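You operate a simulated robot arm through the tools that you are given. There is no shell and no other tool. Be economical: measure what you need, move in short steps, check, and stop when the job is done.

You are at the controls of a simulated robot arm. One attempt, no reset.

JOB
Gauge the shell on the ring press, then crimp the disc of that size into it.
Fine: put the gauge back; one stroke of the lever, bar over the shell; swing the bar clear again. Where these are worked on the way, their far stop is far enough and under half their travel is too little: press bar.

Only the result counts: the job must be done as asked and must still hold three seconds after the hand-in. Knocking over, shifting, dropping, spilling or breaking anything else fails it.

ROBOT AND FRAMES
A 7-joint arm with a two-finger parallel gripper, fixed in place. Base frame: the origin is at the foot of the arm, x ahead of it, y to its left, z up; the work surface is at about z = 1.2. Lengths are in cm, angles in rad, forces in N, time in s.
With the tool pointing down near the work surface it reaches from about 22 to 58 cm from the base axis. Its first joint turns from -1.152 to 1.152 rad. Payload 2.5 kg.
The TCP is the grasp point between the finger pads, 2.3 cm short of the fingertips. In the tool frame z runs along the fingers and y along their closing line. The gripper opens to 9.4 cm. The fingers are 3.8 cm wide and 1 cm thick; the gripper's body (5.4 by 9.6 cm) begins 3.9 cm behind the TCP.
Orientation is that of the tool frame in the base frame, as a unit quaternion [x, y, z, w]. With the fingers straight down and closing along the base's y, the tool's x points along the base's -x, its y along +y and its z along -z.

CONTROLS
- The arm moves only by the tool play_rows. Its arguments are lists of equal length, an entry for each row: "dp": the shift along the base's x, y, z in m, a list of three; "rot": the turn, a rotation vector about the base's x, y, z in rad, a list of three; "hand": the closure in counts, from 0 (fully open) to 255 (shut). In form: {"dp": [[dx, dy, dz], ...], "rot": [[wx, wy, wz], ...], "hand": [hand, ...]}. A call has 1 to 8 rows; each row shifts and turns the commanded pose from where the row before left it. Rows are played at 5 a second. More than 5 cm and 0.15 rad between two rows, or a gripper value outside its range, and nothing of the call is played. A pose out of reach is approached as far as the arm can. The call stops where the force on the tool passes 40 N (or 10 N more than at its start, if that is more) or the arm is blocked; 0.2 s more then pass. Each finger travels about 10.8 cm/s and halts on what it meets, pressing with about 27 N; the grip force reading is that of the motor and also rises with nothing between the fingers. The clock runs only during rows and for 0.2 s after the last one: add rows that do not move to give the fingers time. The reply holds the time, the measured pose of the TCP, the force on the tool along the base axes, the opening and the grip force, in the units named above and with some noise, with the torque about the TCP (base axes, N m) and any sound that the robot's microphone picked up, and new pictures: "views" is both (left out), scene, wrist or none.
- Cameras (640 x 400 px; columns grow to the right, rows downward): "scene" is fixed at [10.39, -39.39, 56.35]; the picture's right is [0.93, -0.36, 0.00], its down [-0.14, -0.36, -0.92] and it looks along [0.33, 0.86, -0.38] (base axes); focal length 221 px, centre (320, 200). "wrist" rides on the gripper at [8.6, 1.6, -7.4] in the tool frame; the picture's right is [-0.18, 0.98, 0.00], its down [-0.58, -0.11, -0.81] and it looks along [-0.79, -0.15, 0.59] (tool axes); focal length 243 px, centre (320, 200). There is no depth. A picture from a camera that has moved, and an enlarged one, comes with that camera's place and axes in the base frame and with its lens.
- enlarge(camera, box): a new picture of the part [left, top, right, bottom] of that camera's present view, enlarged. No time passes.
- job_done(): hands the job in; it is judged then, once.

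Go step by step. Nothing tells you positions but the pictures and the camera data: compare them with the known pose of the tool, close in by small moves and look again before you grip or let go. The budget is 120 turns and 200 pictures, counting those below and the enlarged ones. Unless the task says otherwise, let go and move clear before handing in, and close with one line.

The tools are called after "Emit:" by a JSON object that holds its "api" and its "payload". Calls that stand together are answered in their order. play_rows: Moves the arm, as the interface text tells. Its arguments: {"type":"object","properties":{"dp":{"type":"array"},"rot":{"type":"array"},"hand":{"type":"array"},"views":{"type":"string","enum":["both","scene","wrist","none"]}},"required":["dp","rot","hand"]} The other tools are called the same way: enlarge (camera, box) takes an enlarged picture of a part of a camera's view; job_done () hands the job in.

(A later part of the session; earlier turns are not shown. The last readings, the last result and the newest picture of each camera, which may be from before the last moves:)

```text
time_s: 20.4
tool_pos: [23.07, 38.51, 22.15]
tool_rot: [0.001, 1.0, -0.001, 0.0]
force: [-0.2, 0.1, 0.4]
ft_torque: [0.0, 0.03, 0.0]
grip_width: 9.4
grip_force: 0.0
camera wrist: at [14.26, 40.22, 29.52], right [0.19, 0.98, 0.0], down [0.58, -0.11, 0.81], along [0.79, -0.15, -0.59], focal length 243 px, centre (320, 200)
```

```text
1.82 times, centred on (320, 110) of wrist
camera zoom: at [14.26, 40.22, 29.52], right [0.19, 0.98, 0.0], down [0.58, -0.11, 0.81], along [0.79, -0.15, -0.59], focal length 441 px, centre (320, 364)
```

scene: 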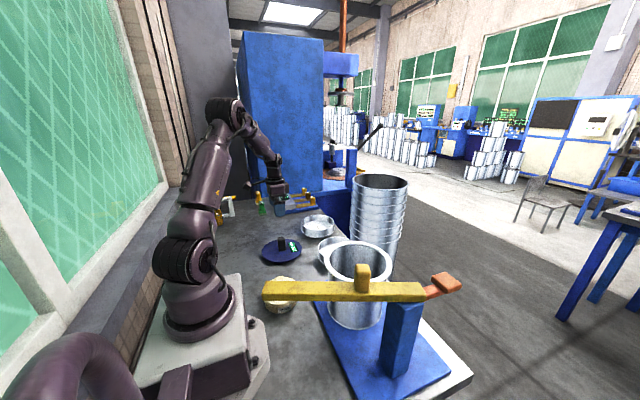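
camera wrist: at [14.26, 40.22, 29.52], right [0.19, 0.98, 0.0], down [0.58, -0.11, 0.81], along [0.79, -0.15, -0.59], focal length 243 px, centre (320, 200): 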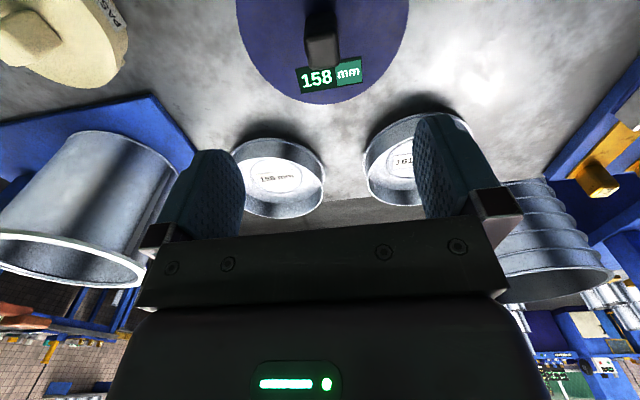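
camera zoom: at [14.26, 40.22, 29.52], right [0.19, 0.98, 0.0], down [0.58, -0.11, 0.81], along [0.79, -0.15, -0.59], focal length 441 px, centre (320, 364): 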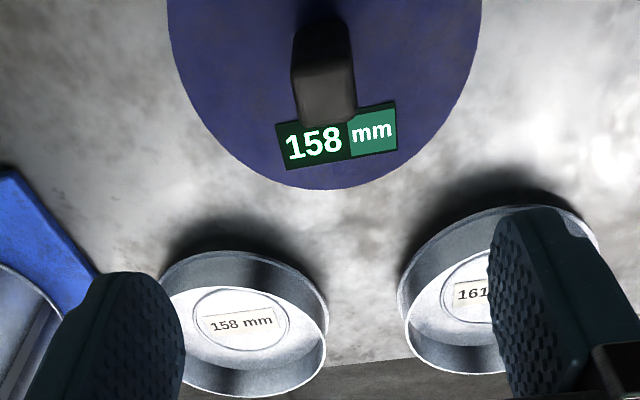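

The gauge is back and still shows 158. The 158 mm disc lies near (43.5, 27.2), so I'll inspect its shape before choosing a grasp.

Emit:
{"api": "enlarge", "payload": {"camera": "scene", "box": [295, 208, 345, 242]}}

Emit:
{"api": "enlarge", "payload": {"camera": "scene", "box": [310, 232, 360, 270]}}

Emit:
{"api": "enlarge", "payload": {"camera": "wrist", "box": [225, 125, 335, 225]}}

```text
11.76 times, centred on (320, 225) of scene
camera zoom: at [10.39, -39.39, 56.35], right [0.93, -0.36, 0.0], down [-0.14, -0.36, -0.92], along [0.33, 0.86, -0.38], focal length 2598 px, centre (320, -94)
```

zoom: 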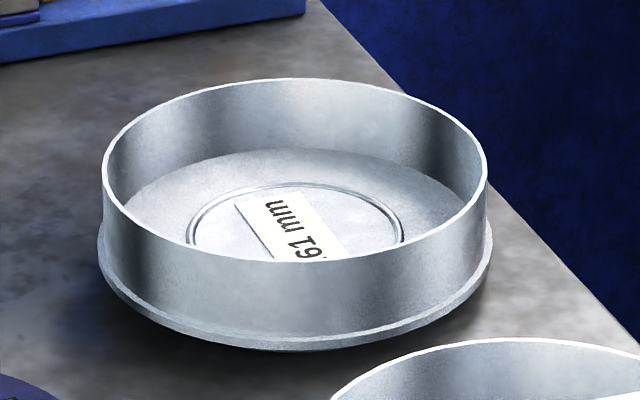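

```text
10.53 times, centred on (335, 251) of scene
camera zoom: at [10.39, -39.39, 56.35], right [0.93, -0.36, 0.0], down [-0.14, -0.36, -0.92], along [0.33, 0.86, -0.38], focal length 2324 px, centre (162, -337)
```

zoom: 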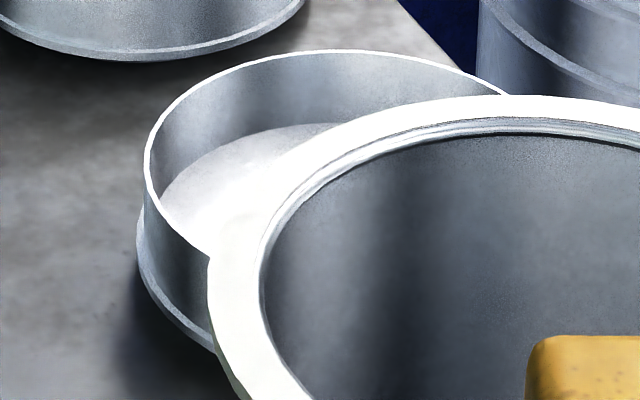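

```text
4.00 times, centred on (280, 175) of wrist
camera zoom: at [14.26, 40.22, 29.52], right [0.19, 0.98, 0.0], down [0.58, -0.11, 0.81], along [0.79, -0.15, -0.59], focal length 970 px, centre (480, 300)
```

zoom: 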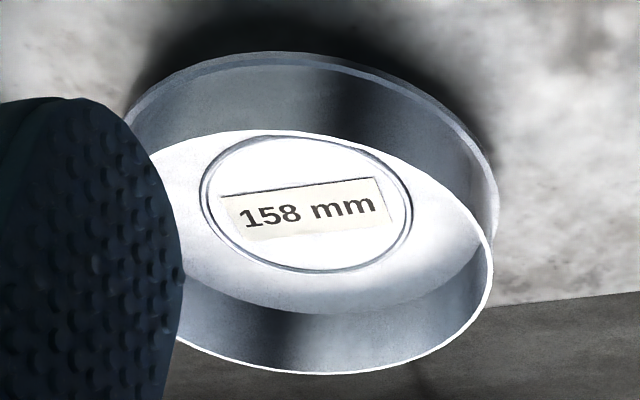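

The disc has a tall upright wall with a slightly wider bead at the bottom. I'll grip the wall near the robot, one finger inside and one outside, with the closing line radial. Moving above that point first.

Emit:
{"api": "play_rows", "payload": {"dp": [[0.0173, -0.0194, -0.01], [0.0173, -0.0194, -0.01], [0.0173, -0.0194, -0.01], [0.0173, -0.0194, -0.01], [0.0173, -0.0194, -0.01], [0.0173, -0.0194, -0.01], [0.0173, -0.0194, -0.01], [0.0173, -0.0194, -0.01]], "rot": [[0, 0, -0.1265], [0, 0, -0.1265], [0, 0, -0.1265], [0, 0, -0.1265], [0, 0, -0.1265], [0, 0, -0.1265], [0, 0, -0.1265], [0, 0, -0.1265]], "hand": [0, 0, 0, 0, 0, 0, 0, 0]}}

Emit:
{"api": "enlarge", "payload": {"camera": "scene", "box": [280, 180, 380, 280]}}

```text
time_s: 22.2
tool_pos: [36.86, 23.09, 14.07]
tool_rot: [0.487, 0.874, 0.0, 0.0]
force: [0.2, -0.2, -0.5]
ft_torque: [0.01, 0.01, 0.03]
grip_width: 9.39
grip_force: 0.0
camera wrist: at [33.51, 31.39, 21.41], right [0.93, 0.36, 0.0], down [0.21, -0.55, 0.81], along [0.29, -0.75, -0.59], focal length 243 px, centre (320, 200)
```

scene: 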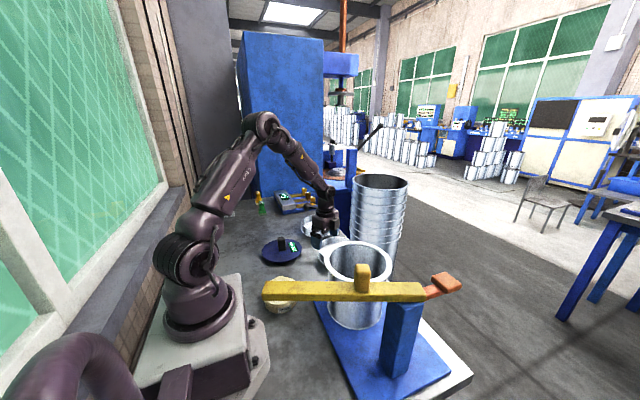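
wrist: 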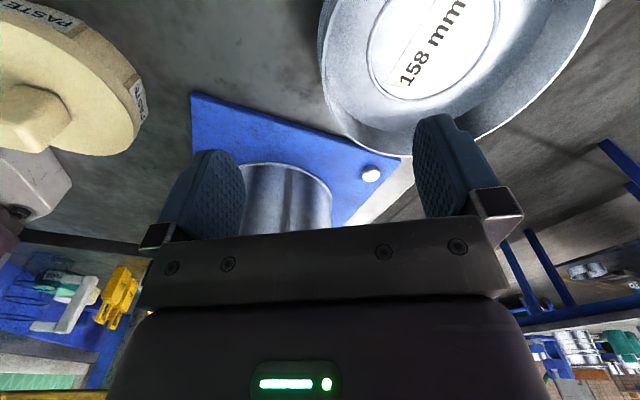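

```text
4.00 times, centred on (330, 230) of scene
camera zoom: at [10.39, -39.39, 56.35], right [0.93, -0.36, 0.0], down [-0.14, -0.36, -0.92], along [0.33, 0.86, -0.38], focal length 883 px, centre (280, 80)
```

zoom: 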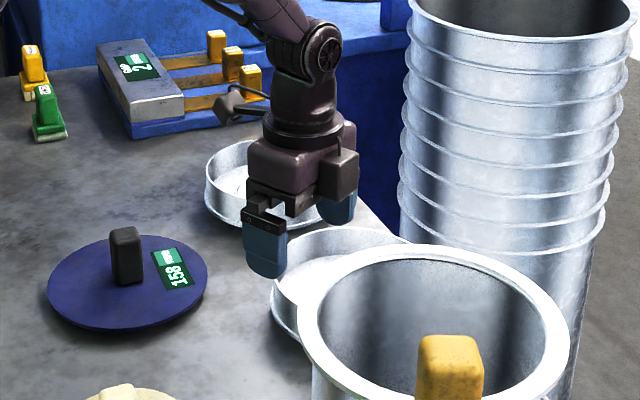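

Emit:
{"api": "enlarge", "payload": {"camera": "wrist", "box": [230, 0, 480, 200]}}

```text
2.00 times, centred on (355, 100) of wrist
camera zoom: at [33.51, 31.39, 21.41], right [0.93, 0.36, 0.0], down [0.21, -0.55, 0.81], along [0.29, -0.75, -0.59], focal length 485 px, centre (250, 400)
```

zoom: 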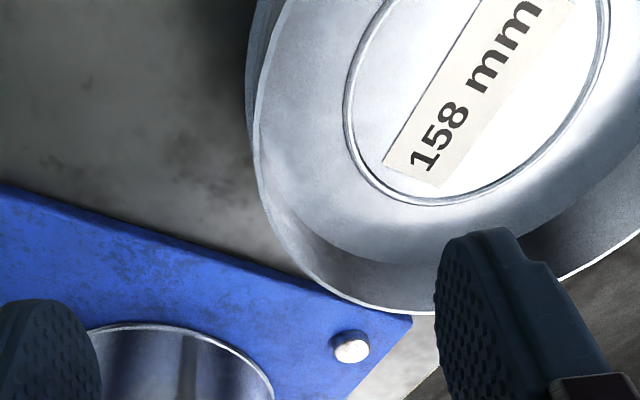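

Emit:
{"api": "play_rows", "payload": {"dp": [[0, 0, -0.025], [0, 0, -0.025], [0, 0, -0.015]], "rot": [[0, 0, 0], [0, 0, 0], [0, 0, 0]], "hand": [0, 0, 0], "views": "wrist"}}

Emit:
{"api": "enlarge", "payload": {"camera": "scene", "box": [290, 200, 370, 280]}}

```text
time_s: 23.0
tool_pos: [36.8, 23.21, 7.57]
tool_rot: [0.485, 0.874, 0.0, 0.0]
force: [-0.1, 0.4, -0.2]
ft_torque: [0.02, 0.03, -0.02]
grip_width: 9.39
grip_force: 0.1
camera wrist: at [33.5, 31.36, 14.89], right [0.93, 0.36, 0.0], down [0.21, -0.55, 0.81], along [0.29, -0.75, -0.59], focal length 243 px, centre (320, 200)
```

wrist: 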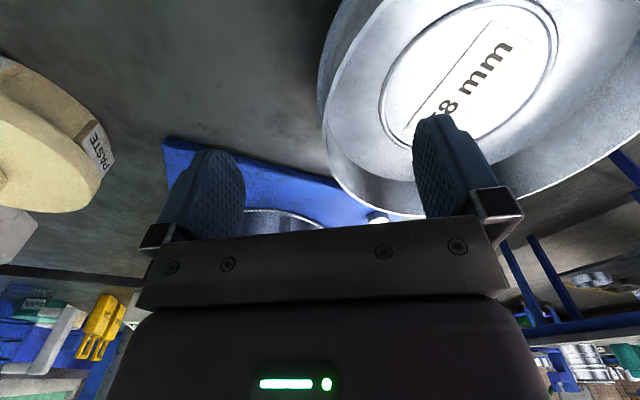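

```text
5.00 times, centred on (330, 240) of scene
camera zoom: at [10.39, -39.39, 56.35], right [0.93, -0.36, 0.0], down [-0.14, -0.36, -0.92], along [0.33, 0.86, -0.38], focal length 1104 px, centre (270, 0)
```

zoom: 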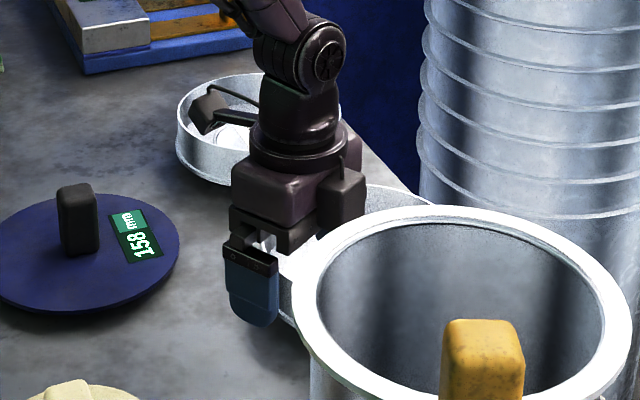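

Emit:
{"api": "play_rows", "payload": {"dp": [[0, 0, -0.015], [0, 0, -0.009]], "rot": [[0, 0, 0], [0, 0, 0]], "hand": [0, 0], "views": "wrist"}}

Emit:
{"api": "enlarge", "payload": {"camera": "wrist", "box": [200, 60, 480, 240]}}

```text
time_s: 23.6
tool_pos: [36.72, 23.14, 5.06]
tool_rot: [0.486, 0.874, 0.0, 0.0]
force: [-0.4, -0.2, 0.4]
ft_torque: [0.03, 0.02, 0.02]
grip_width: 9.41
grip_force: 0.1
camera wrist: at [33.51, 31.35, 12.53], right [0.93, 0.36, 0.0], down [0.21, -0.55, 0.81], along [0.29, -0.75, -0.59], focal length 243 px, centre (320, 200)
```

wrist: 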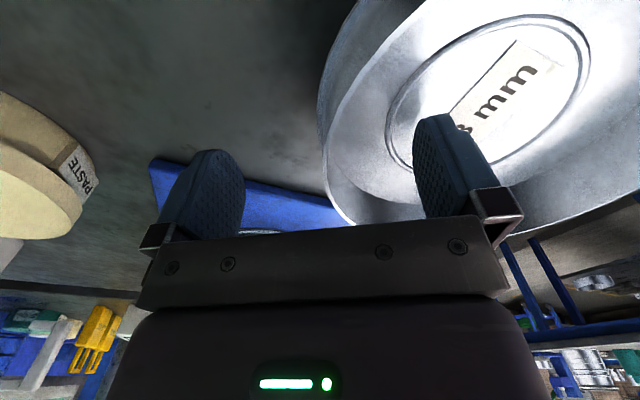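

```text
2.22 times, centred on (340, 150) of wrist
camera zoom: at [33.51, 31.35, 12.53], right [0.93, 0.36, 0.0], down [0.21, -0.55, 0.81], along [0.29, -0.75, -0.59], focal length 539 px, centre (276, 311)
```

zoom: 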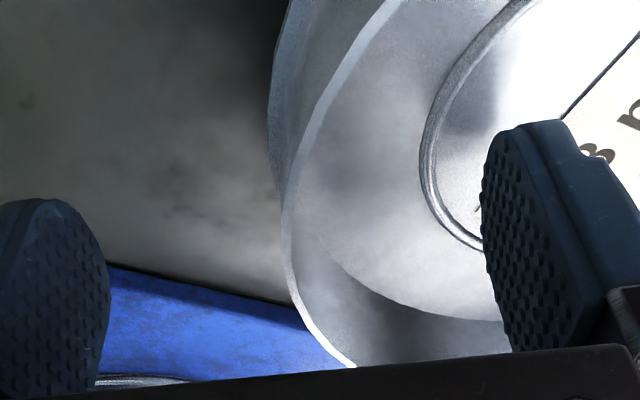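

The wall sits between the fingers and is tangent to them. I'll nudge 2 mm toward it and close.

Emit:
{"api": "play_rows", "payload": {"dp": [[0.0017, 0.001, 0], [0, 0, 0], [0, 0, 0], [0, 0, 0], [0, 0, 0], [0, 0, 0]], "rot": [[0, 0, 0], [0, 0, 0], [0, 0, 0], [0, 0, 0], [0, 0, 0], [0, 0, 0]], "hand": [0, 255, 255, 255, 255, 255], "views": "wrist"}}

Emit:
{"api": "enlarge", "payload": {"camera": "wrist", "box": [200, 60, 480, 240]}}

```text
time_s: 25.0
tool_pos: [37.05, 23.2, 5.23]
tool_rot: [0.486, 0.874, 0.0, 0.0]
force: [0.2, -0.3, 0.1]
ft_torque: [-0.04, 0.0, 0.02]
grip_width: 1.05
grip_force: 26.8
camera wrist: at [33.65, 31.45, 12.54], right [0.93, 0.36, 0.0], down [0.22, -0.55, 0.81], along [0.29, -0.75, -0.59], focal length 243 px, centre (320, 200)
```

wrist: 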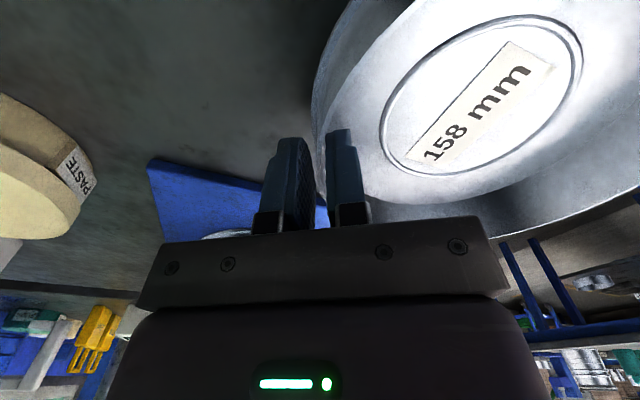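

```text
2.22 times, centred on (340, 150) of wrist
camera zoom: at [33.65, 31.45, 12.54], right [0.93, 0.36, 0.0], down [0.22, -0.55, 0.81], along [0.29, -0.75, -0.59], focal length 539 px, centre (276, 311)
```

zoom: 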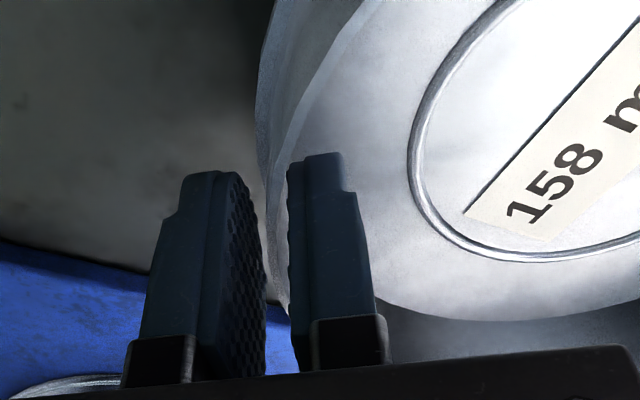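

Emit:
{"api": "play_rows", "payload": {"dp": [[0, 0, 0.01], [0, 0, 0.015], [0, 0, 0.02], [0, 0, 0]], "rot": [[0, 0, 0], [0, 0, 0], [0, 0, 0], [0, 0, 0]], "hand": [255, 255, 255, 255], "views": "wrist"}}

Emit:
{"api": "enlarge", "payload": {"camera": "scene", "box": [290, 200, 390, 280]}}

```text
time_s: 26.0
tool_pos: [36.94, 23.21, 9.61]
tool_rot: [0.484, 0.875, 0.0, 0.0]
force: [-0.1, -0.1, -2.8]
ft_torque: [-0.04, 0.11, 0.02]
grip_width: 1.02
grip_force: 26.8
camera wrist: at [33.64, 31.46, 17.0], right [0.93, 0.36, 0.0], down [0.22, -0.55, 0.81], along [0.29, -0.75, -0.59], focal length 243 px, centre (320, 200)
```

wrist: 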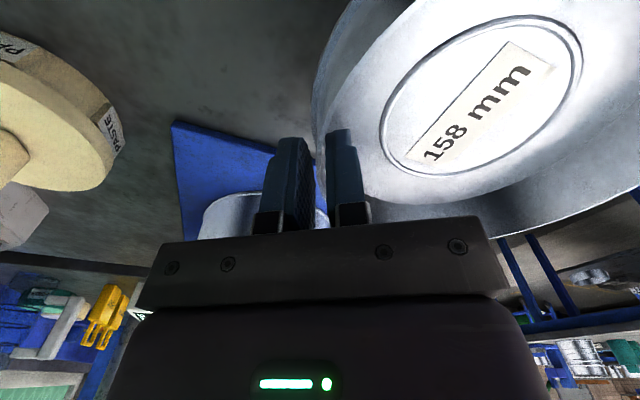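

```text
5.00 times, centred on (340, 240) of scene
camera zoom: at [10.39, -39.39, 56.35], right [0.93, -0.36, 0.0], down [-0.14, -0.36, -0.92], along [0.33, 0.86, -0.38], focal length 1104 px, centre (220, 0)
```

zoom: 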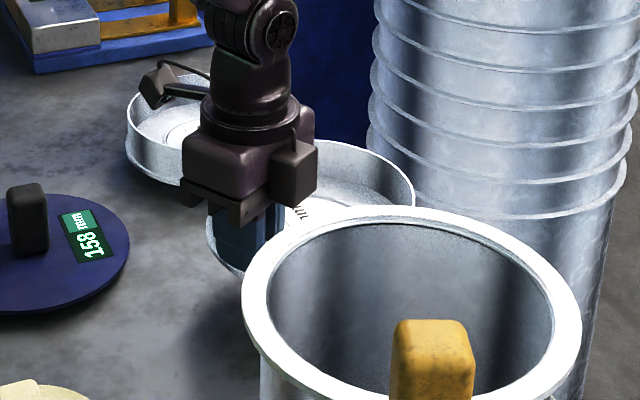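

The disc is held level. I'll rise and carry it over the shell, turning with the base.

Emit:
{"api": "play_rows", "payload": {"dp": [[0, 0, 0.04], [0, 0, 0.045], [0, 0, 0.05], [0, 0, 0.05]], "rot": [[0, 0, 0], [0, 0, 0], [0, 0, 0], [0, 0, 0]], "hand": [255, 255, 255, 255], "views": "none"}}

Emit:
{"api": "play_rows", "payload": {"dp": [[-0.0096, -0.0265, 0], [-0.0096, -0.0265, 0], [-0.0096, -0.0265, 0], [-0.0096, -0.0265, 0], [-0.0096, -0.0265, 0], [-0.0096, -0.0265, 0], [-0.0096, -0.0265, 0], [-0.0096, -0.0265, 0]], "rot": [[0, 0, -0.06], [0, 0, -0.06], [0, 0, -0.06], [0, 0, -0.06], [0, 0, -0.06], [0, 0, -0.06], [0, 0, -0.06], [0, 0, -0.06]], "hand": [255, 255, 255, 255, 255, 255, 255, 255]}}

Emit:
{"api": "enlarge", "payload": {"camera": "scene", "box": [310, 190, 410, 290]}}

```text
time_s: 27.0
tool_pos: [36.9, 23.21, 28.07]
tool_rot: [0.486, 0.874, -0.001, 0.0]
force: [-0.3, -0.2, -0.4]
ft_torque: [-0.04, 0.07, -0.02]
grip_width: 1.03
grip_force: 26.6
```

```text
time_s: 28.8
tool_pos: [29.24, 2.05, 28.12]
tool_rot: [0.68, 0.733, 0.0, 0.0]
force: [0.7, -0.2, -0.8]
ft_torque: [0.0, 0.09, 0.01]
grip_width: 1.05
grip_force: 26.8
camera wrist: at [30.13, 10.83, 35.52], right [0.99, -0.11, 0.0], down [-0.06, -0.59, 0.81], along [-0.09, -0.8, -0.59], focal length 243 px, centre (320, 200)
```

scene: 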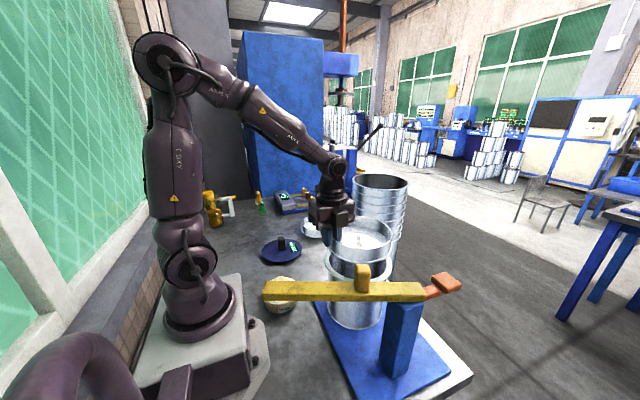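
wrist: 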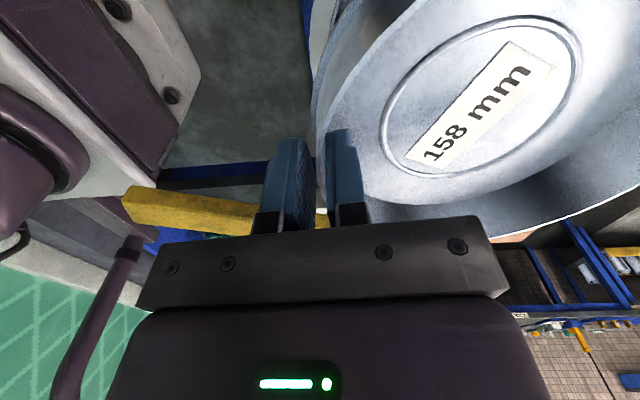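

```text
4.00 times, centred on (360, 240) of scene
camera zoom: at [10.39, -39.39, 56.35], right [0.93, -0.36, 0.0], down [-0.14, -0.36, -0.92], along [0.33, 0.86, -0.38], focal length 883 px, centre (160, 40)
```

zoom: 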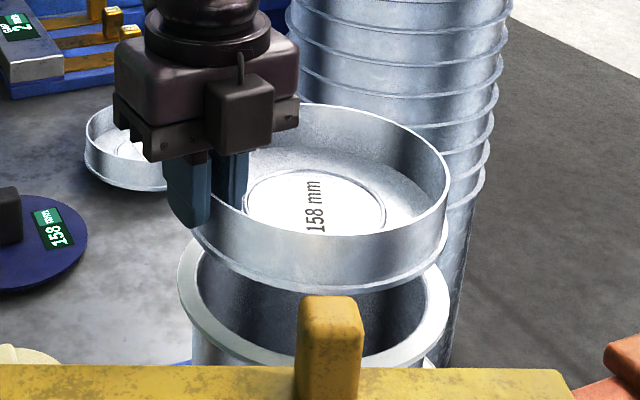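

Alignment over the shell looks good. I'll lower to just above the mouth.

Emit:
{"api": "play_rows", "payload": {"dp": [[0.002, 0, -0.02], [0, 0, -0.015], [0, 0, -0.01]], "rot": [[0, 0, 0], [0, 0, 0], [0, 0, 0]], "hand": [255, 255, 255], "views": "wrist"}}

Emit:
{"api": "enlarge", "payload": {"camera": "scene", "box": [310, 210, 410, 310]}}

Emit:
{"api": "enlarge", "payload": {"camera": "wrist", "box": [260, 0, 640, 240]}}

```text
time_s: 29.6
tool_pos: [29.5, 2.0, 23.7]
tool_rot: [0.679, 0.734, 0.0, 0.001]
force: [0.3, -1.1, -1.5]
ft_torque: [0.02, 0.1, 0.01]
grip_width: 1.02
grip_force: 26.8
camera wrist: at [30.3, 10.78, 31.01], right [0.99, -0.11, 0.0], down [-0.06, -0.59, 0.81], along [-0.09, -0.8, -0.59], focal length 243 px, centre (320, 200)
```

wrist: 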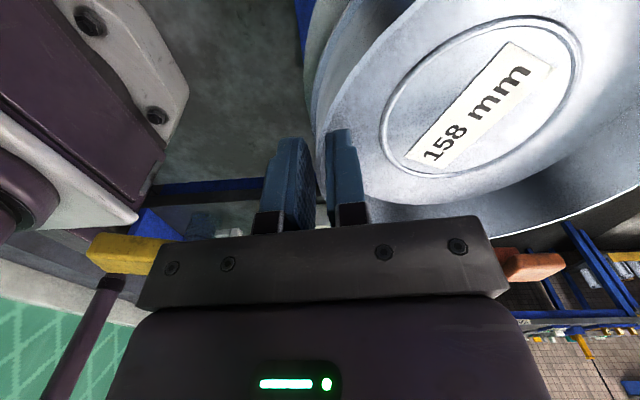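

```text
4.00 times, centred on (360, 260) of scene
camera zoom: at [10.39, -39.39, 56.35], right [0.93, -0.36, 0.0], down [-0.14, -0.36, -0.92], along [0.33, 0.86, -0.38], focal length 883 px, centre (160, -40)
```

zoom: 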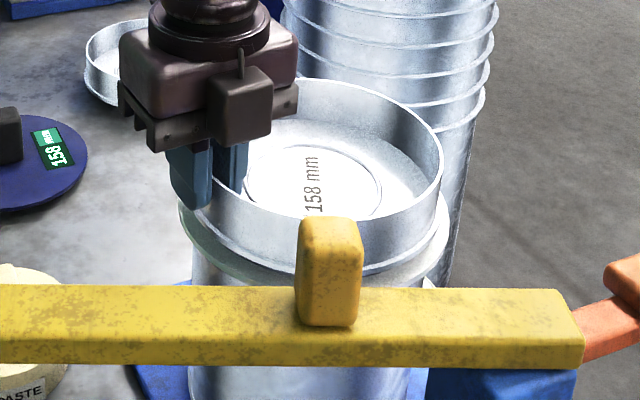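

```text
1.67 times, centred on (450, 120) of wrist
camera zoom: at [30.3, 10.78, 31.01], right [0.99, -0.11, 0.0], down [-0.06, -0.59, 0.81], along [-0.09, -0.8, -0.59], focal length 404 px, centre (103, 333)
```

zoom: 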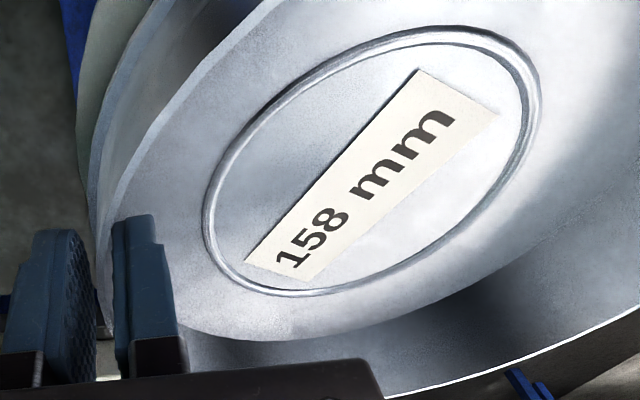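

Emit:
{"api": "enlarge", "payload": {"camera": "scene", "box": [325, 235, 395, 285]}}

```text
8.00 times, centred on (360, 260) of scene
camera zoom: at [10.39, -39.39, 56.35], right [0.93, -0.36, 0.0], down [-0.14, -0.36, -0.92], along [0.33, 0.86, -0.38], focal length 1767 px, centre (0, -280)
```

zoom: 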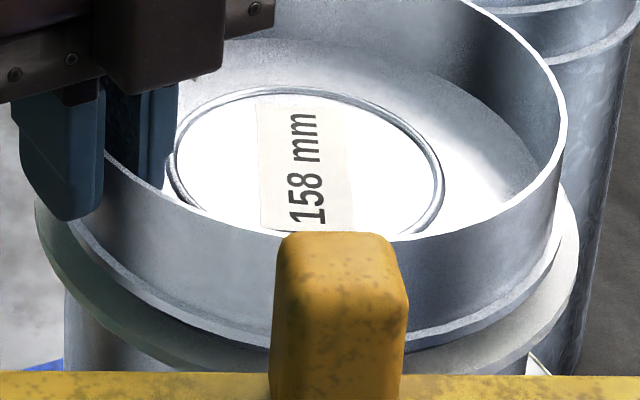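

The disc is centred within about a millimetre. I'll lower slowly, watching the force.

Emit:
{"api": "play_rows", "payload": {"dp": [[0, 0, -0.006], [0, 0, -0.005], [0, 0, -0.004], [0, 0, 0]], "rot": [[0, 0, 0], [0, 0, 0], [0, 0, 0], [0, 0, 0]], "hand": [255, 255, 255, 255], "views": "none"}}

Emit:
{"api": "enlarge", "payload": {"camera": "scene", "box": [325, 235, 395, 285]}}

Emit:
{"api": "enlarge", "payload": {"camera": "wrist", "box": [260, 0, 640, 240]}}

```text
time_s: 30.6
tool_pos: [29.56, 2.16, 22.21]
tool_rot: [0.679, 0.734, 0.002, 0.0]
force: [3.2, 8.8, 12.5]
ft_torque: [0.77, -0.41, 0.49]
grip_width: 1.06
grip_force: 26.8
```

```text
8.00 times, centred on (360, 260) of scene
camera zoom: at [10.39, -39.39, 56.35], right [0.93, -0.36, 0.0], down [-0.14, -0.36, -0.92], along [0.33, 0.86, -0.38], focal length 1767 px, centre (0, -280)
```

zoom: 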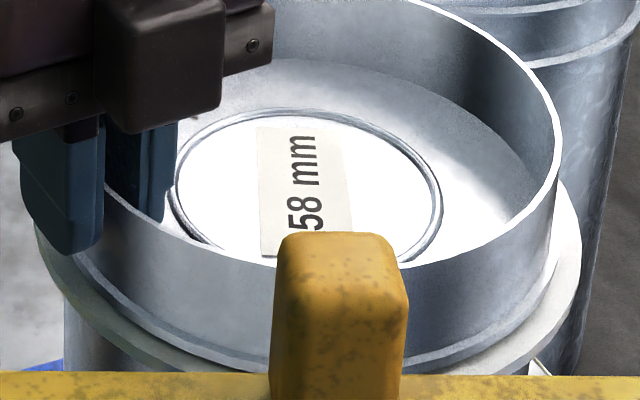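

```text
1.67 times, centred on (450, 120) of wrist
camera zoom: at [30.37, 10.91, 29.64], right [0.99, -0.11, 0.0], down [-0.07, -0.59, 0.81], along [-0.08, -0.8, -0.59], focal length 404 px, centre (103, 333)
```

zoom: 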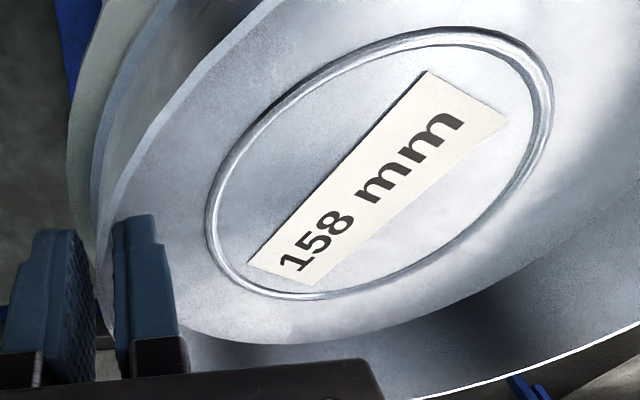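

The tool has contacted the rim, and the reaction pushes it toward +y. I'll look closely at the flange edges to find the misalignment.

Emit:
{"api": "enlarge", "payload": {"camera": "scene", "box": [320, 250, 360, 285]}}

Emit:
{"api": "enlarge", "payload": {"camera": "scene", "box": [365, 250, 405, 285]}}

Emit:
{"api": "enlarge", "payload": {"camera": "wrist", "box": [280, 0, 380, 150]}}

```text
11.43 times, centred on (340, 268) of scene
camera zoom: at [10.39, -39.39, 56.35], right [0.93, -0.36, 0.0], down [-0.14, -0.36, -0.92], along [0.33, 0.86, -0.38], focal length 2524 px, centre (91, -571)
```

zoom: 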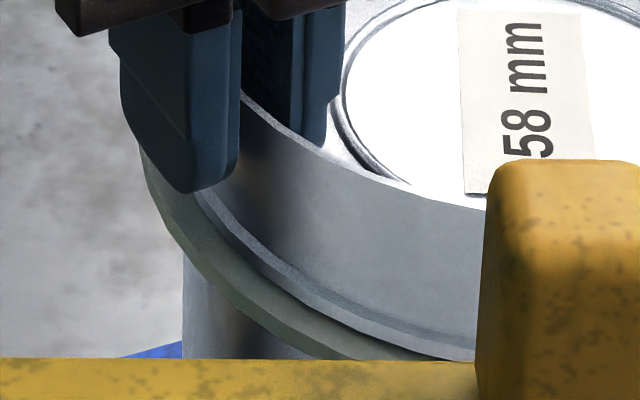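

```text
11.43 times, centred on (385, 268) of scene
camera zoom: at [10.39, -39.39, 56.35], right [0.93, -0.36, 0.0], down [-0.14, -0.36, -0.92], along [0.33, 0.86, -0.38], focal length 2524 px, centre (-423, -571)
```

zoom: 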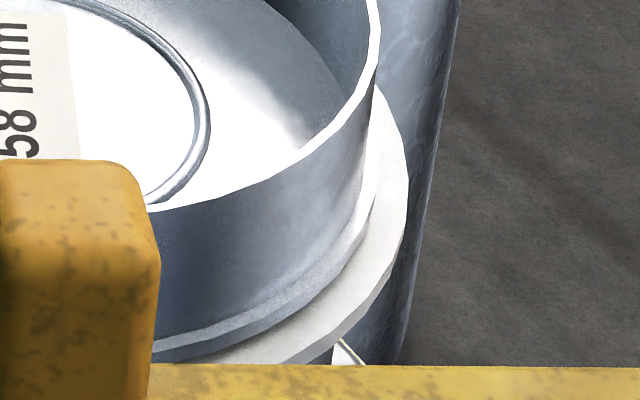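

```text
2.67 times, centred on (330, 75) of wrist
camera zoom: at [30.37, 10.91, 29.64], right [0.99, -0.11, 0.0], down [-0.07, -0.59, 0.81], along [-0.08, -0.8, -0.59], focal length 647 px, centre (293, 533)
```

zoom: 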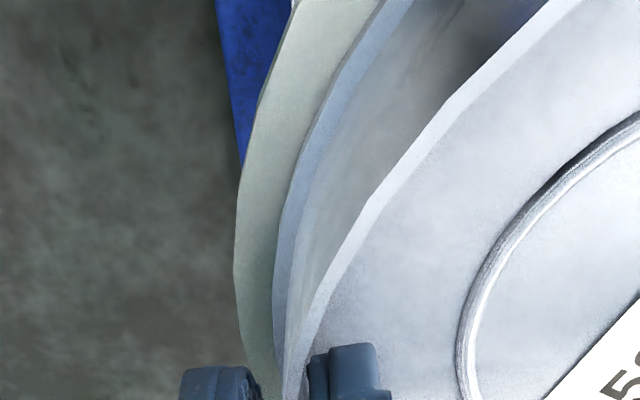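

The disc has a flange with a short plug beneath it. It needs to move about 2.5 mm toward +y and 1 mm toward −x. I'll ease up, shift and lower again.

Emit:
{"api": "play_rows", "payload": {"dp": [[0, 0, 0.003], [-0.001, 0.0025, 0], [0, 0, -0.003], [0, 0, -0.002], [0, 0, 0]], "rot": [[0, 0, 0], [0, 0, 0], [0, 0, 0], [0, 0, 0], [0, 0, 0]], "hand": [255, 255, 255, 255, 255], "views": "none"}}

Emit:
{"api": "enlarge", "payload": {"camera": "scene", "box": [325, 235, 395, 285]}}

```text
time_s: 31.8
tool_pos: [29.56, 2.33, 22.06]
tool_rot: [0.678, 0.735, 0.001, 0.003]
force: [1.5, 5.3, 25.1]
ft_torque: [0.05, -0.43, 0.49]
grip_width: 1.03
grip_force: 27.0
```

```text
8.00 times, centred on (360, 260) of scene
camera zoom: at [10.38, -39.39, 56.35], right [0.93, -0.36, 0.0], down [-0.14, -0.36, -0.92], along [0.33, 0.86, -0.38], focal length 1767 px, centre (0, -280)
```

zoom: 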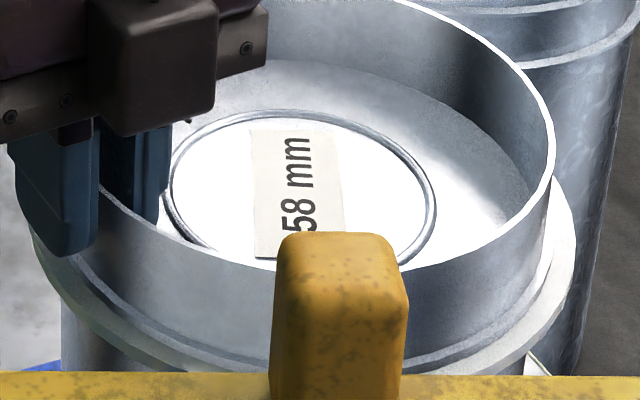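

Emit:
{"api": "play_rows", "payload": {"dp": [[0, 0, 0.005], [0, 0, 0.002], [0, 0, 0]], "rot": [[0, 0, 0], [0, 0, 0], [0, 0, 0]], "hand": [255, 255, 255], "views": "none"}}

Emit:
{"api": "enlarge", "payload": {"camera": "scene", "box": [325, 235, 395, 285]}}

Emit:
{"api": "enlarge", "payload": {"camera": "wrist", "box": [280, 0, 380, 150]}}

```text
time_s: 32.6
tool_pos: [29.33, 2.24, 22.47]
tool_rot: [0.68, 0.733, 0.0, -0.001]
force: [1.0, 0.0, -1.8]
ft_torque: [-0.04, 0.09, 0.03]
grip_width: 1.02
grip_force: 26.9
```

```text
8.00 times, centred on (360, 260) of scene
camera zoom: at [10.39, -39.39, 56.35], right [0.93, -0.36, 0.0], down [-0.14, -0.36, -0.92], along [0.33, 0.86, -0.38], focal length 1767 px, centre (0, -280)
```

zoom: 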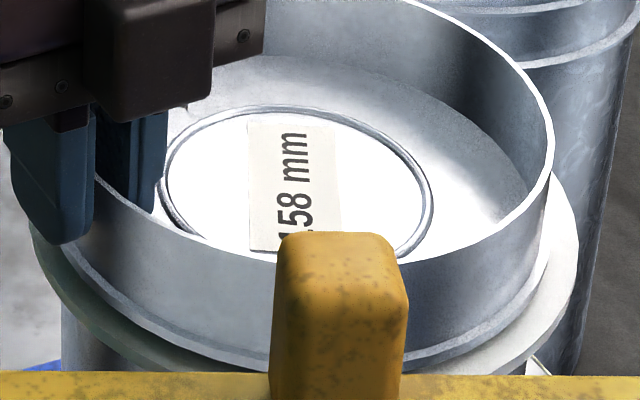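

```text
2.67 times, centred on (330, 75) of wrist
camera zoom: at [30.15, 11.03, 29.97], right [0.99, -0.11, 0.0], down [-0.06, -0.59, 0.81], along [-0.09, -0.8, -0.59], focal length 647 px, centre (293, 533)
```

zoom: 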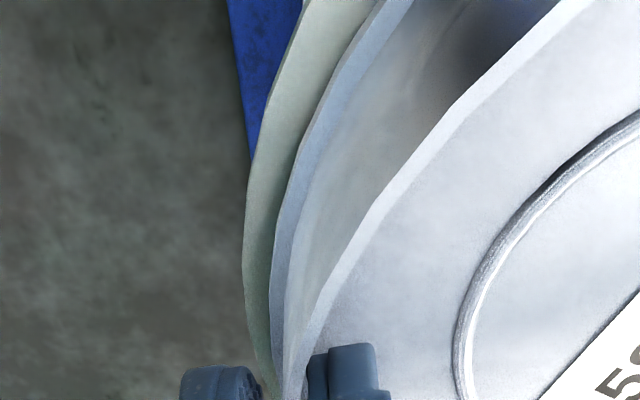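

Emit:
{"api": "enlarge", "payload": {"camera": "scene", "box": [320, 250, 360, 285]}}

Emit:
{"api": "enlarge", "payload": {"camera": "scene", "box": [365, 250, 405, 285]}}

Emit:
{"api": "enlarge", "payload": {"camera": "wrist", "box": [280, 0, 640, 240]}}

```text
11.43 times, centred on (340, 268) of scene
camera zoom: at [10.39, -39.39, 56.35], right [0.93, -0.36, 0.0], down [-0.14, -0.36, -0.92], along [0.33, 0.86, -0.38], focal length 2524 px, centre (91, -571)
```

zoom: 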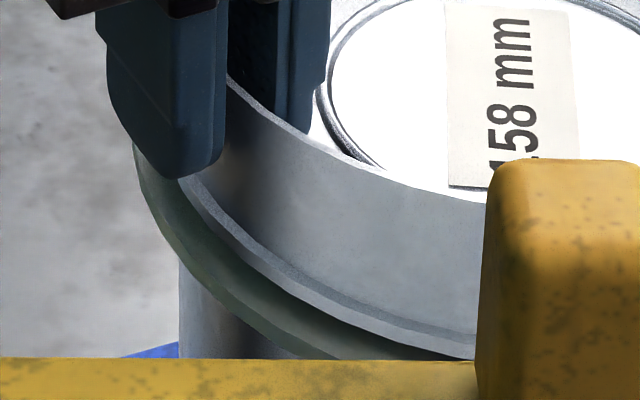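

```text
11.43 times, centred on (385, 268) of scene
camera zoom: at [10.39, -39.39, 56.35], right [0.93, -0.36, 0.0], down [-0.14, -0.36, -0.92], along [0.33, 0.86, -0.38], focal length 2524 px, centre (-423, -571)
```

zoom: 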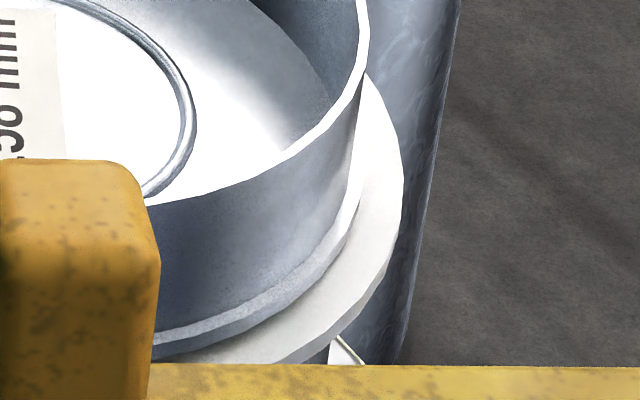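

```text
1.67 times, centred on (460, 120) of wrist
camera zoom: at [30.15, 11.03, 29.97], right [0.99, -0.11, 0.0], down [-0.06, -0.59, 0.81], along [-0.09, -0.8, -0.59], focal length 404 px, centre (87, 333)
```

zoom: 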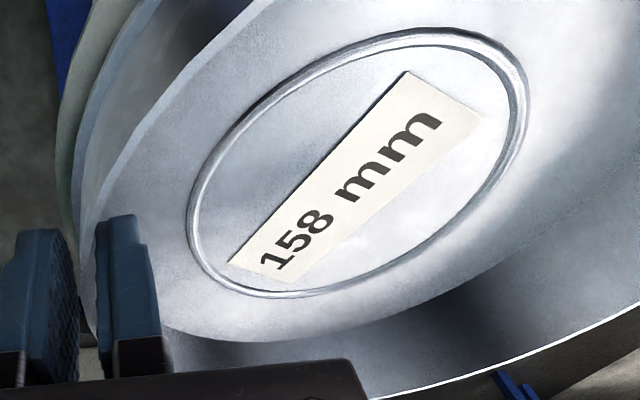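

The edge fits and the contact forces agree: the disc sits too far toward −x and −y. I'll raise a little, shift about (+0.4, +0.7) cm and look again.

Emit:
{"api": "play_rows", "payload": {"dp": [[0, 0, 0.004], [0.004, 0.007, 0], [0, 0, 0]], "rot": [[0, 0, 0], [0, 0, 0], [0, 0, 0]], "hand": [255, 255, 255], "views": "none"}}

Emit:
{"api": "enlarge", "payload": {"camera": "scene", "box": [320, 250, 360, 285]}}

Emit:
{"api": "enlarge", "payload": {"camera": "scene", "box": [365, 250, 405, 285]}}

Emit:
{"api": "enlarge", "payload": {"camera": "wrist", "box": [280, 0, 380, 150]}}

```text
time_s: 33.4
tool_pos: [29.7, 2.97, 22.94]
tool_rot: [0.68, 0.734, 0.0, 0.0]
force: [-0.1, 0.4, -1.9]
ft_torque: [0.03, 0.12, 0.0]
grip_width: 1.01
grip_force: 26.5
```

```text
11.43 times, centred on (340, 268) of scene
camera zoom: at [10.39, -39.39, 56.35], right [0.93, -0.36, 0.0], down [-0.14, -0.36, -0.92], along [0.33, 0.86, -0.38], focal length 2524 px, centre (91, -571)
```

zoom: 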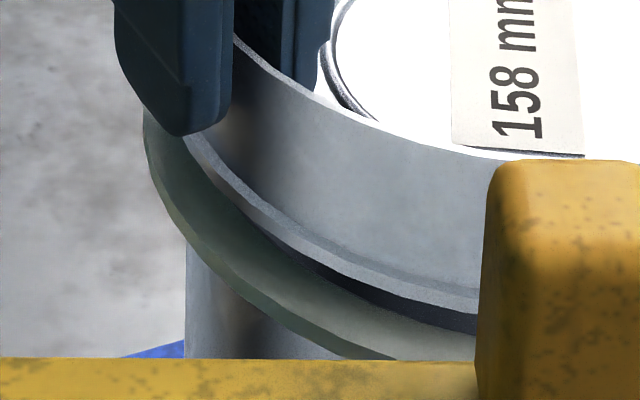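

```text
11.43 times, centred on (385, 268) of scene
camera zoom: at [10.39, -39.39, 56.35], right [0.93, -0.36, 0.0], down [-0.14, -0.36, -0.92], along [0.33, 0.86, -0.38], focal length 2524 px, centre (-423, -571)
```

zoom: 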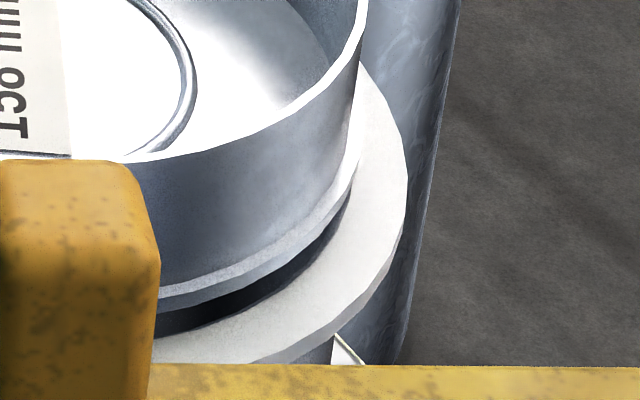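

```text
2.67 times, centred on (330, 75) of wrist
camera zoom: at [30.59, 11.76, 30.44], right [0.99, -0.11, 0.0], down [-0.06, -0.59, 0.81], along [-0.09, -0.8, -0.59], focal length 647 px, centre (293, 533)
```

zoom: 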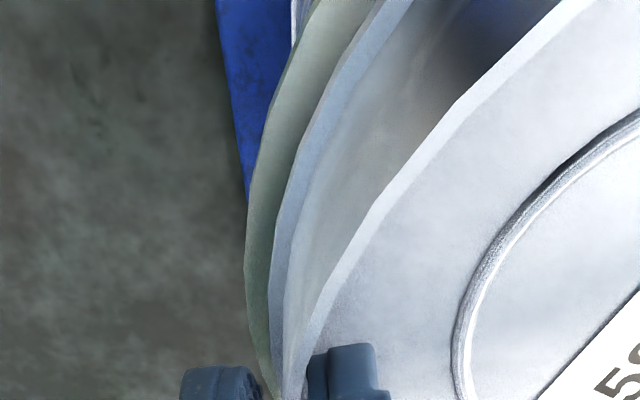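

The shell may have been dragged slightly by the disc. I'll lift clear to see the mouth and measure both cleanly.

Emit:
{"api": "play_rows", "payload": {"dp": [[0, 0, 0.02], [0, 0, 0.03], [0, 0, 0.03], [0, 0, 0]], "rot": [[0, 0, 0], [0, 0, 0], [0, 0, 0], [0, 0, 0]], "hand": [255, 255, 255, 255], "views": "none"}}

Emit:
{"api": "enlarge", "payload": {"camera": "scene", "box": [310, 210, 410, 340]}}

Emit:
{"api": "enlarge", "payload": {"camera": "scene", "box": [325, 230, 395, 285]}}

Emit:
{"api": "enlarge", "payload": {"camera": "scene", "box": [300, 225, 330, 245]}}

```text
time_s: 34.4
tool_pos: [29.74, 2.94, 31.03]
tool_rot: [0.679, 0.734, 0.0, -0.001]
force: [-0.3, 1.0, -1.7]
ft_torque: [0.01, 0.09, 0.02]
grip_width: 1.0
grip_force: 26.9
```

```text
3.08 times, centred on (360, 275) of scene
camera zoom: at [10.39, -39.39, 56.35], right [0.93, -0.36, 0.0], down [-0.14, -0.36, -0.92], along [0.33, 0.86, -0.38], focal length 680 px, centre (197, -31)
```

zoom: 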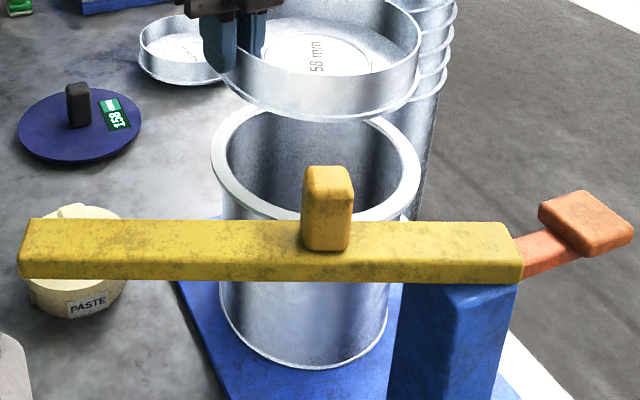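

```text
7.27 times, centred on (360, 258) of scene
camera zoom: at [10.39, -39.39, 56.35], right [0.93, -0.36, 0.0], down [-0.14, -0.36, -0.92], along [0.33, 0.86, -0.38], focal length 1606 px, centre (29, -218)
```

zoom: 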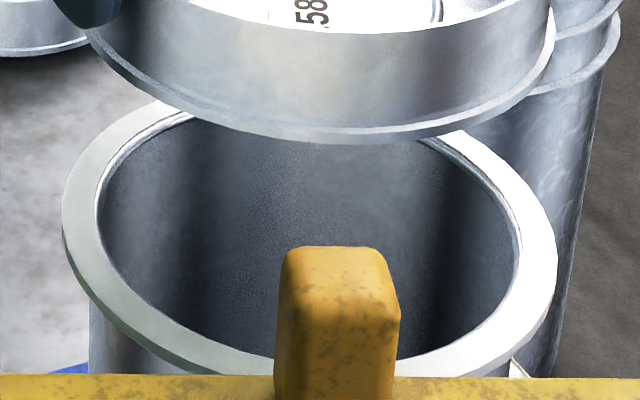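

```text
16.00 times, centred on (315, 235) of scene
camera zoom: at [10.39, -39.39, 56.35], right [0.93, -0.36, 0.0], down [-0.14, -0.36, -0.92], along [0.33, 0.86, -0.38], focal length 3533 px, centre (400, -360)
```

zoom: 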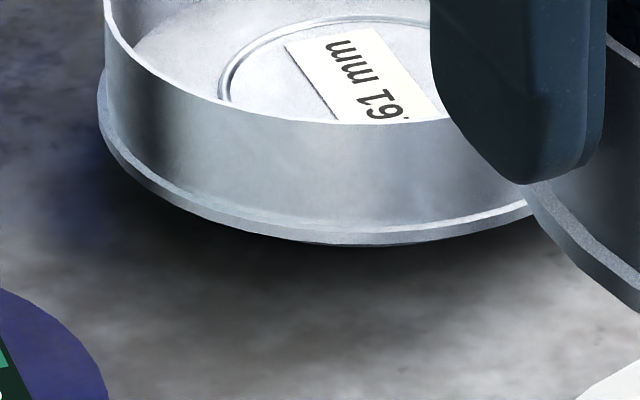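

Re-checking from the label centre and the gauge contact, the shell axis is near (37.7, 3.1), so the grasp point should be about (30.15, 2.6). I'll move there while high and lower to just above the rim.

Emit:
{"api": "play_rows", "payload": {"dp": [[0.004, -0.0035, -0.02], [0, 0, -0.03], [0, 0, -0.03], [0, 0, -0.0035], [0, 0, 0]], "rot": [[0, 0, 0], [0, 0, 0], [0, 0, 0], [0, 0, 0], [0, 0, 0]], "hand": [255, 255, 255, 255, 255], "views": "none"}}

Emit:
{"api": "enlarge", "payload": {"camera": "scene", "box": [325, 235, 395, 285]}}

Emit:
{"api": "enlarge", "payload": {"camera": "wrist", "box": [280, 0, 380, 150]}}

```text
time_s: 35.6
tool_pos: [30.08, 2.68, 22.65]
tool_rot: [0.679, 0.734, 0.0, 0.0]
force: [0.1, -0.5, -1.9]
ft_torque: [0.0, 0.11, 0.06]
grip_width: 1.0
grip_force: 26.5
```

```text
8.00 times, centred on (360, 260) of scene
camera zoom: at [10.39, -39.39, 56.35], right [0.93, -0.36, 0.0], down [-0.14, -0.36, -0.92], along [0.33, 0.86, -0.38], focal length 1767 px, centre (0, -280)
```

zoom: 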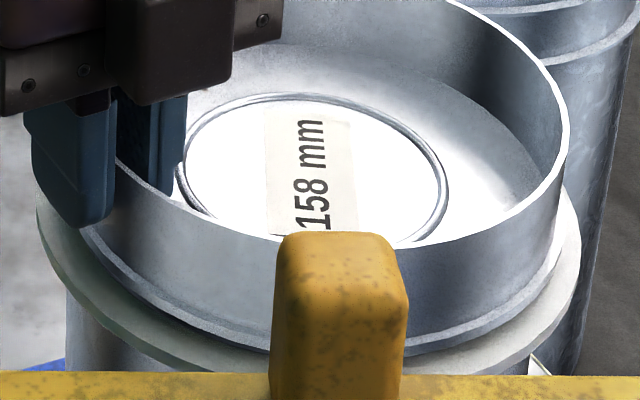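

```text
2.67 times, centred on (330, 75) of wrist
camera zoom: at [30.98, 11.41, 30.09], right [0.99, -0.11, 0.0], down [-0.06, -0.59, 0.81], along [-0.09, -0.8, -0.59], focal length 647 px, centre (293, 533)
```

zoom: 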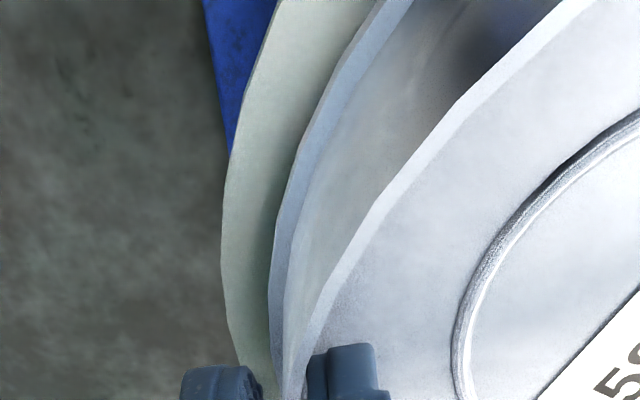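

The flange now sits too far right, so the best estimate is a grasp point near (29.75, 3.05). I'll shift back at this height and lower gently.

Emit:
{"api": "play_rows", "payload": {"dp": [[-0.0033, 0.0038, 0.001], [0, 0, -0.003], [0, 0, -0.002], [0, 0, 0]], "rot": [[0, 0, 0], [0, 0, 0], [0, 0, 0], [0, 0, 0]], "hand": [255, 255, 255, 255], "views": "none"}}

Emit:
{"api": "enlarge", "payload": {"camera": "scene", "box": [325, 235, 395, 285]}}

```text
time_s: 36.6
tool_pos: [29.85, 3.02, 22.31]
tool_rot: [0.68, 0.733, 0.0, 0.0]
force: [0.1, -1.1, -0.9]
ft_torque: [-0.03, 0.1, -0.09]
grip_width: 1.01
grip_force: 27.1
```

```text
8.00 times, centred on (360, 260) of scene
camera zoom: at [10.39, -39.39, 56.35], right [0.93, -0.36, 0.0], down [-0.14, -0.36, -0.92], along [0.33, 0.86, -0.38], focal length 1767 px, centre (0, -280)
```

zoom: 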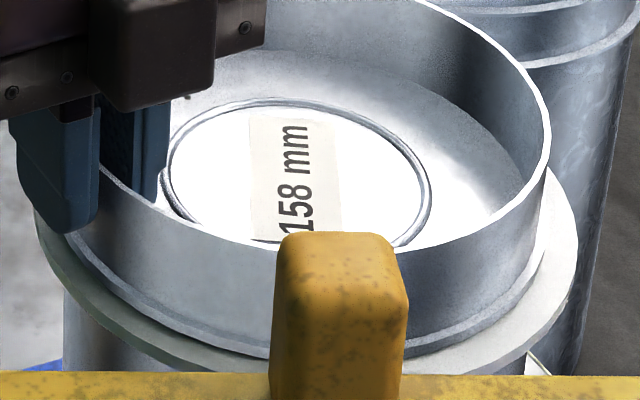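

Emit:
{"api": "play_rows", "payload": {"dp": [[0, 0, -0.002], [0, 0, -0.002], [0, 0, 0]], "rot": [[0, 0, 0], [0, 0, 0], [0, 0, 0]], "hand": [255, 255, 255], "views": "none"}}

Emit:
{"api": "enlarge", "payload": {"camera": "scene", "box": [325, 235, 395, 285]}}

```text
time_s: 37.4
tool_pos: [29.86, 3.09, 21.98]
tool_rot: [0.679, 0.734, 0.002, 0.001]
force: [-7.4, -0.3, 24.0]
ft_torque: [0.17, 0.14, 0.23]
grip_width: 1.02
grip_force: 27.4
```

```text
8.00 times, centred on (360, 260) of scene
camera zoom: at [10.38, -39.39, 56.35], right [0.93, -0.36, 0.0], down [-0.14, -0.36, -0.92], along [0.33, 0.86, -0.38], focal length 1767 px, centre (0, -280)
```

zoom: 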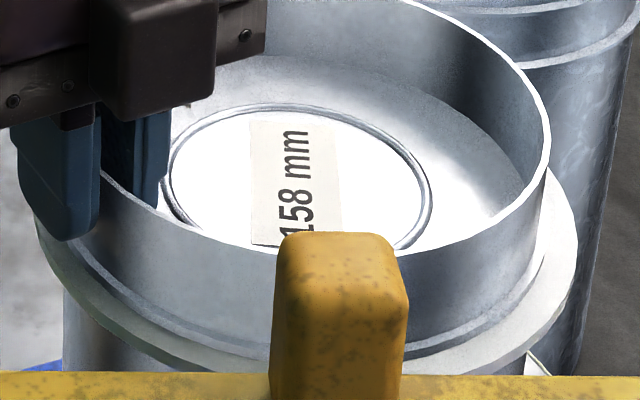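

Emit:
{"api": "enlarge", "payload": {"camera": "scene", "box": [320, 250, 360, 285]}}

Emit:
{"api": "enlarge", "payload": {"camera": "scene", "box": [365, 250, 405, 285]}}

Emit:
{"api": "enlarge", "payload": {"camera": "wrist", "box": [280, 0, 640, 240]}}

```text
11.43 times, centred on (340, 268) of scene
camera zoom: at [10.38, -39.39, 56.35], right [0.93, -0.36, 0.0], down [-0.14, -0.36, -0.92], along [0.33, 0.86, -0.38], focal length 2524 px, centre (91, -571)
```

zoom: 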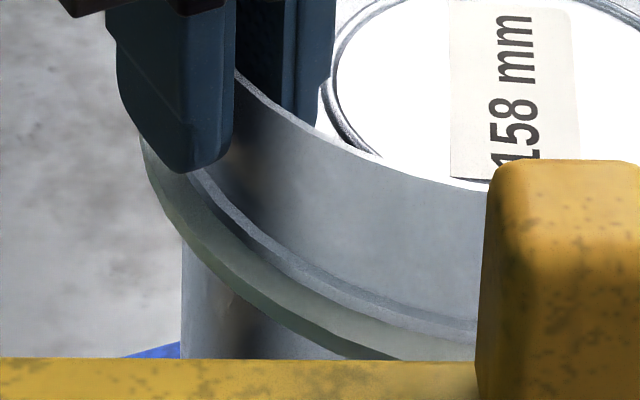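

```text
11.43 times, centred on (385, 268) of scene
camera zoom: at [10.38, -39.39, 56.35], right [0.93, -0.36, 0.0], down [-0.14, -0.36, -0.92], along [0.33, 0.86, -0.38], focal length 2524 px, centre (-423, -571)
```

zoom: 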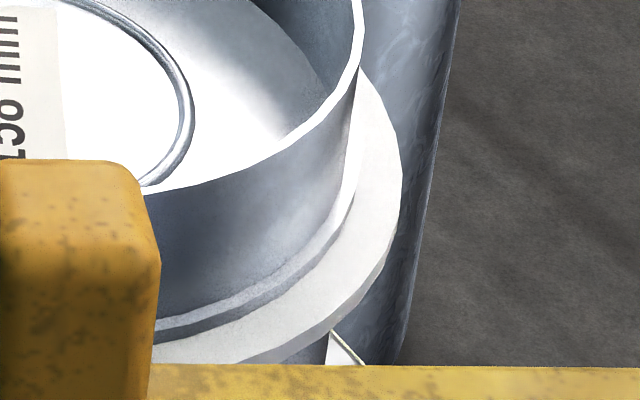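

```text
1.67 times, centred on (460, 120) of wrist
camera zoom: at [30.65, 11.83, 29.38], right [0.99, -0.11, 0.0], down [-0.06, -0.59, 0.81], along [-0.09, -0.8, -0.59], focal length 404 px, centre (87, 333)
```

zoom: 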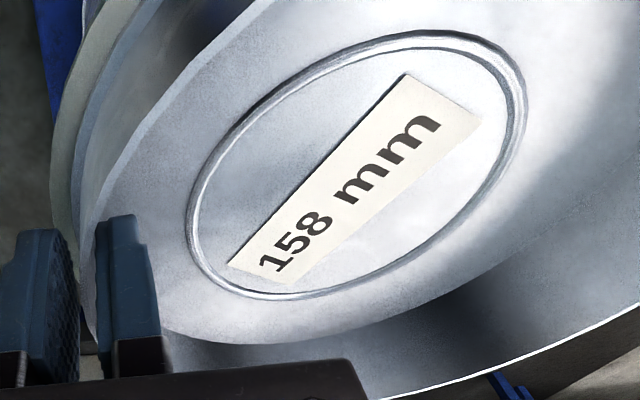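

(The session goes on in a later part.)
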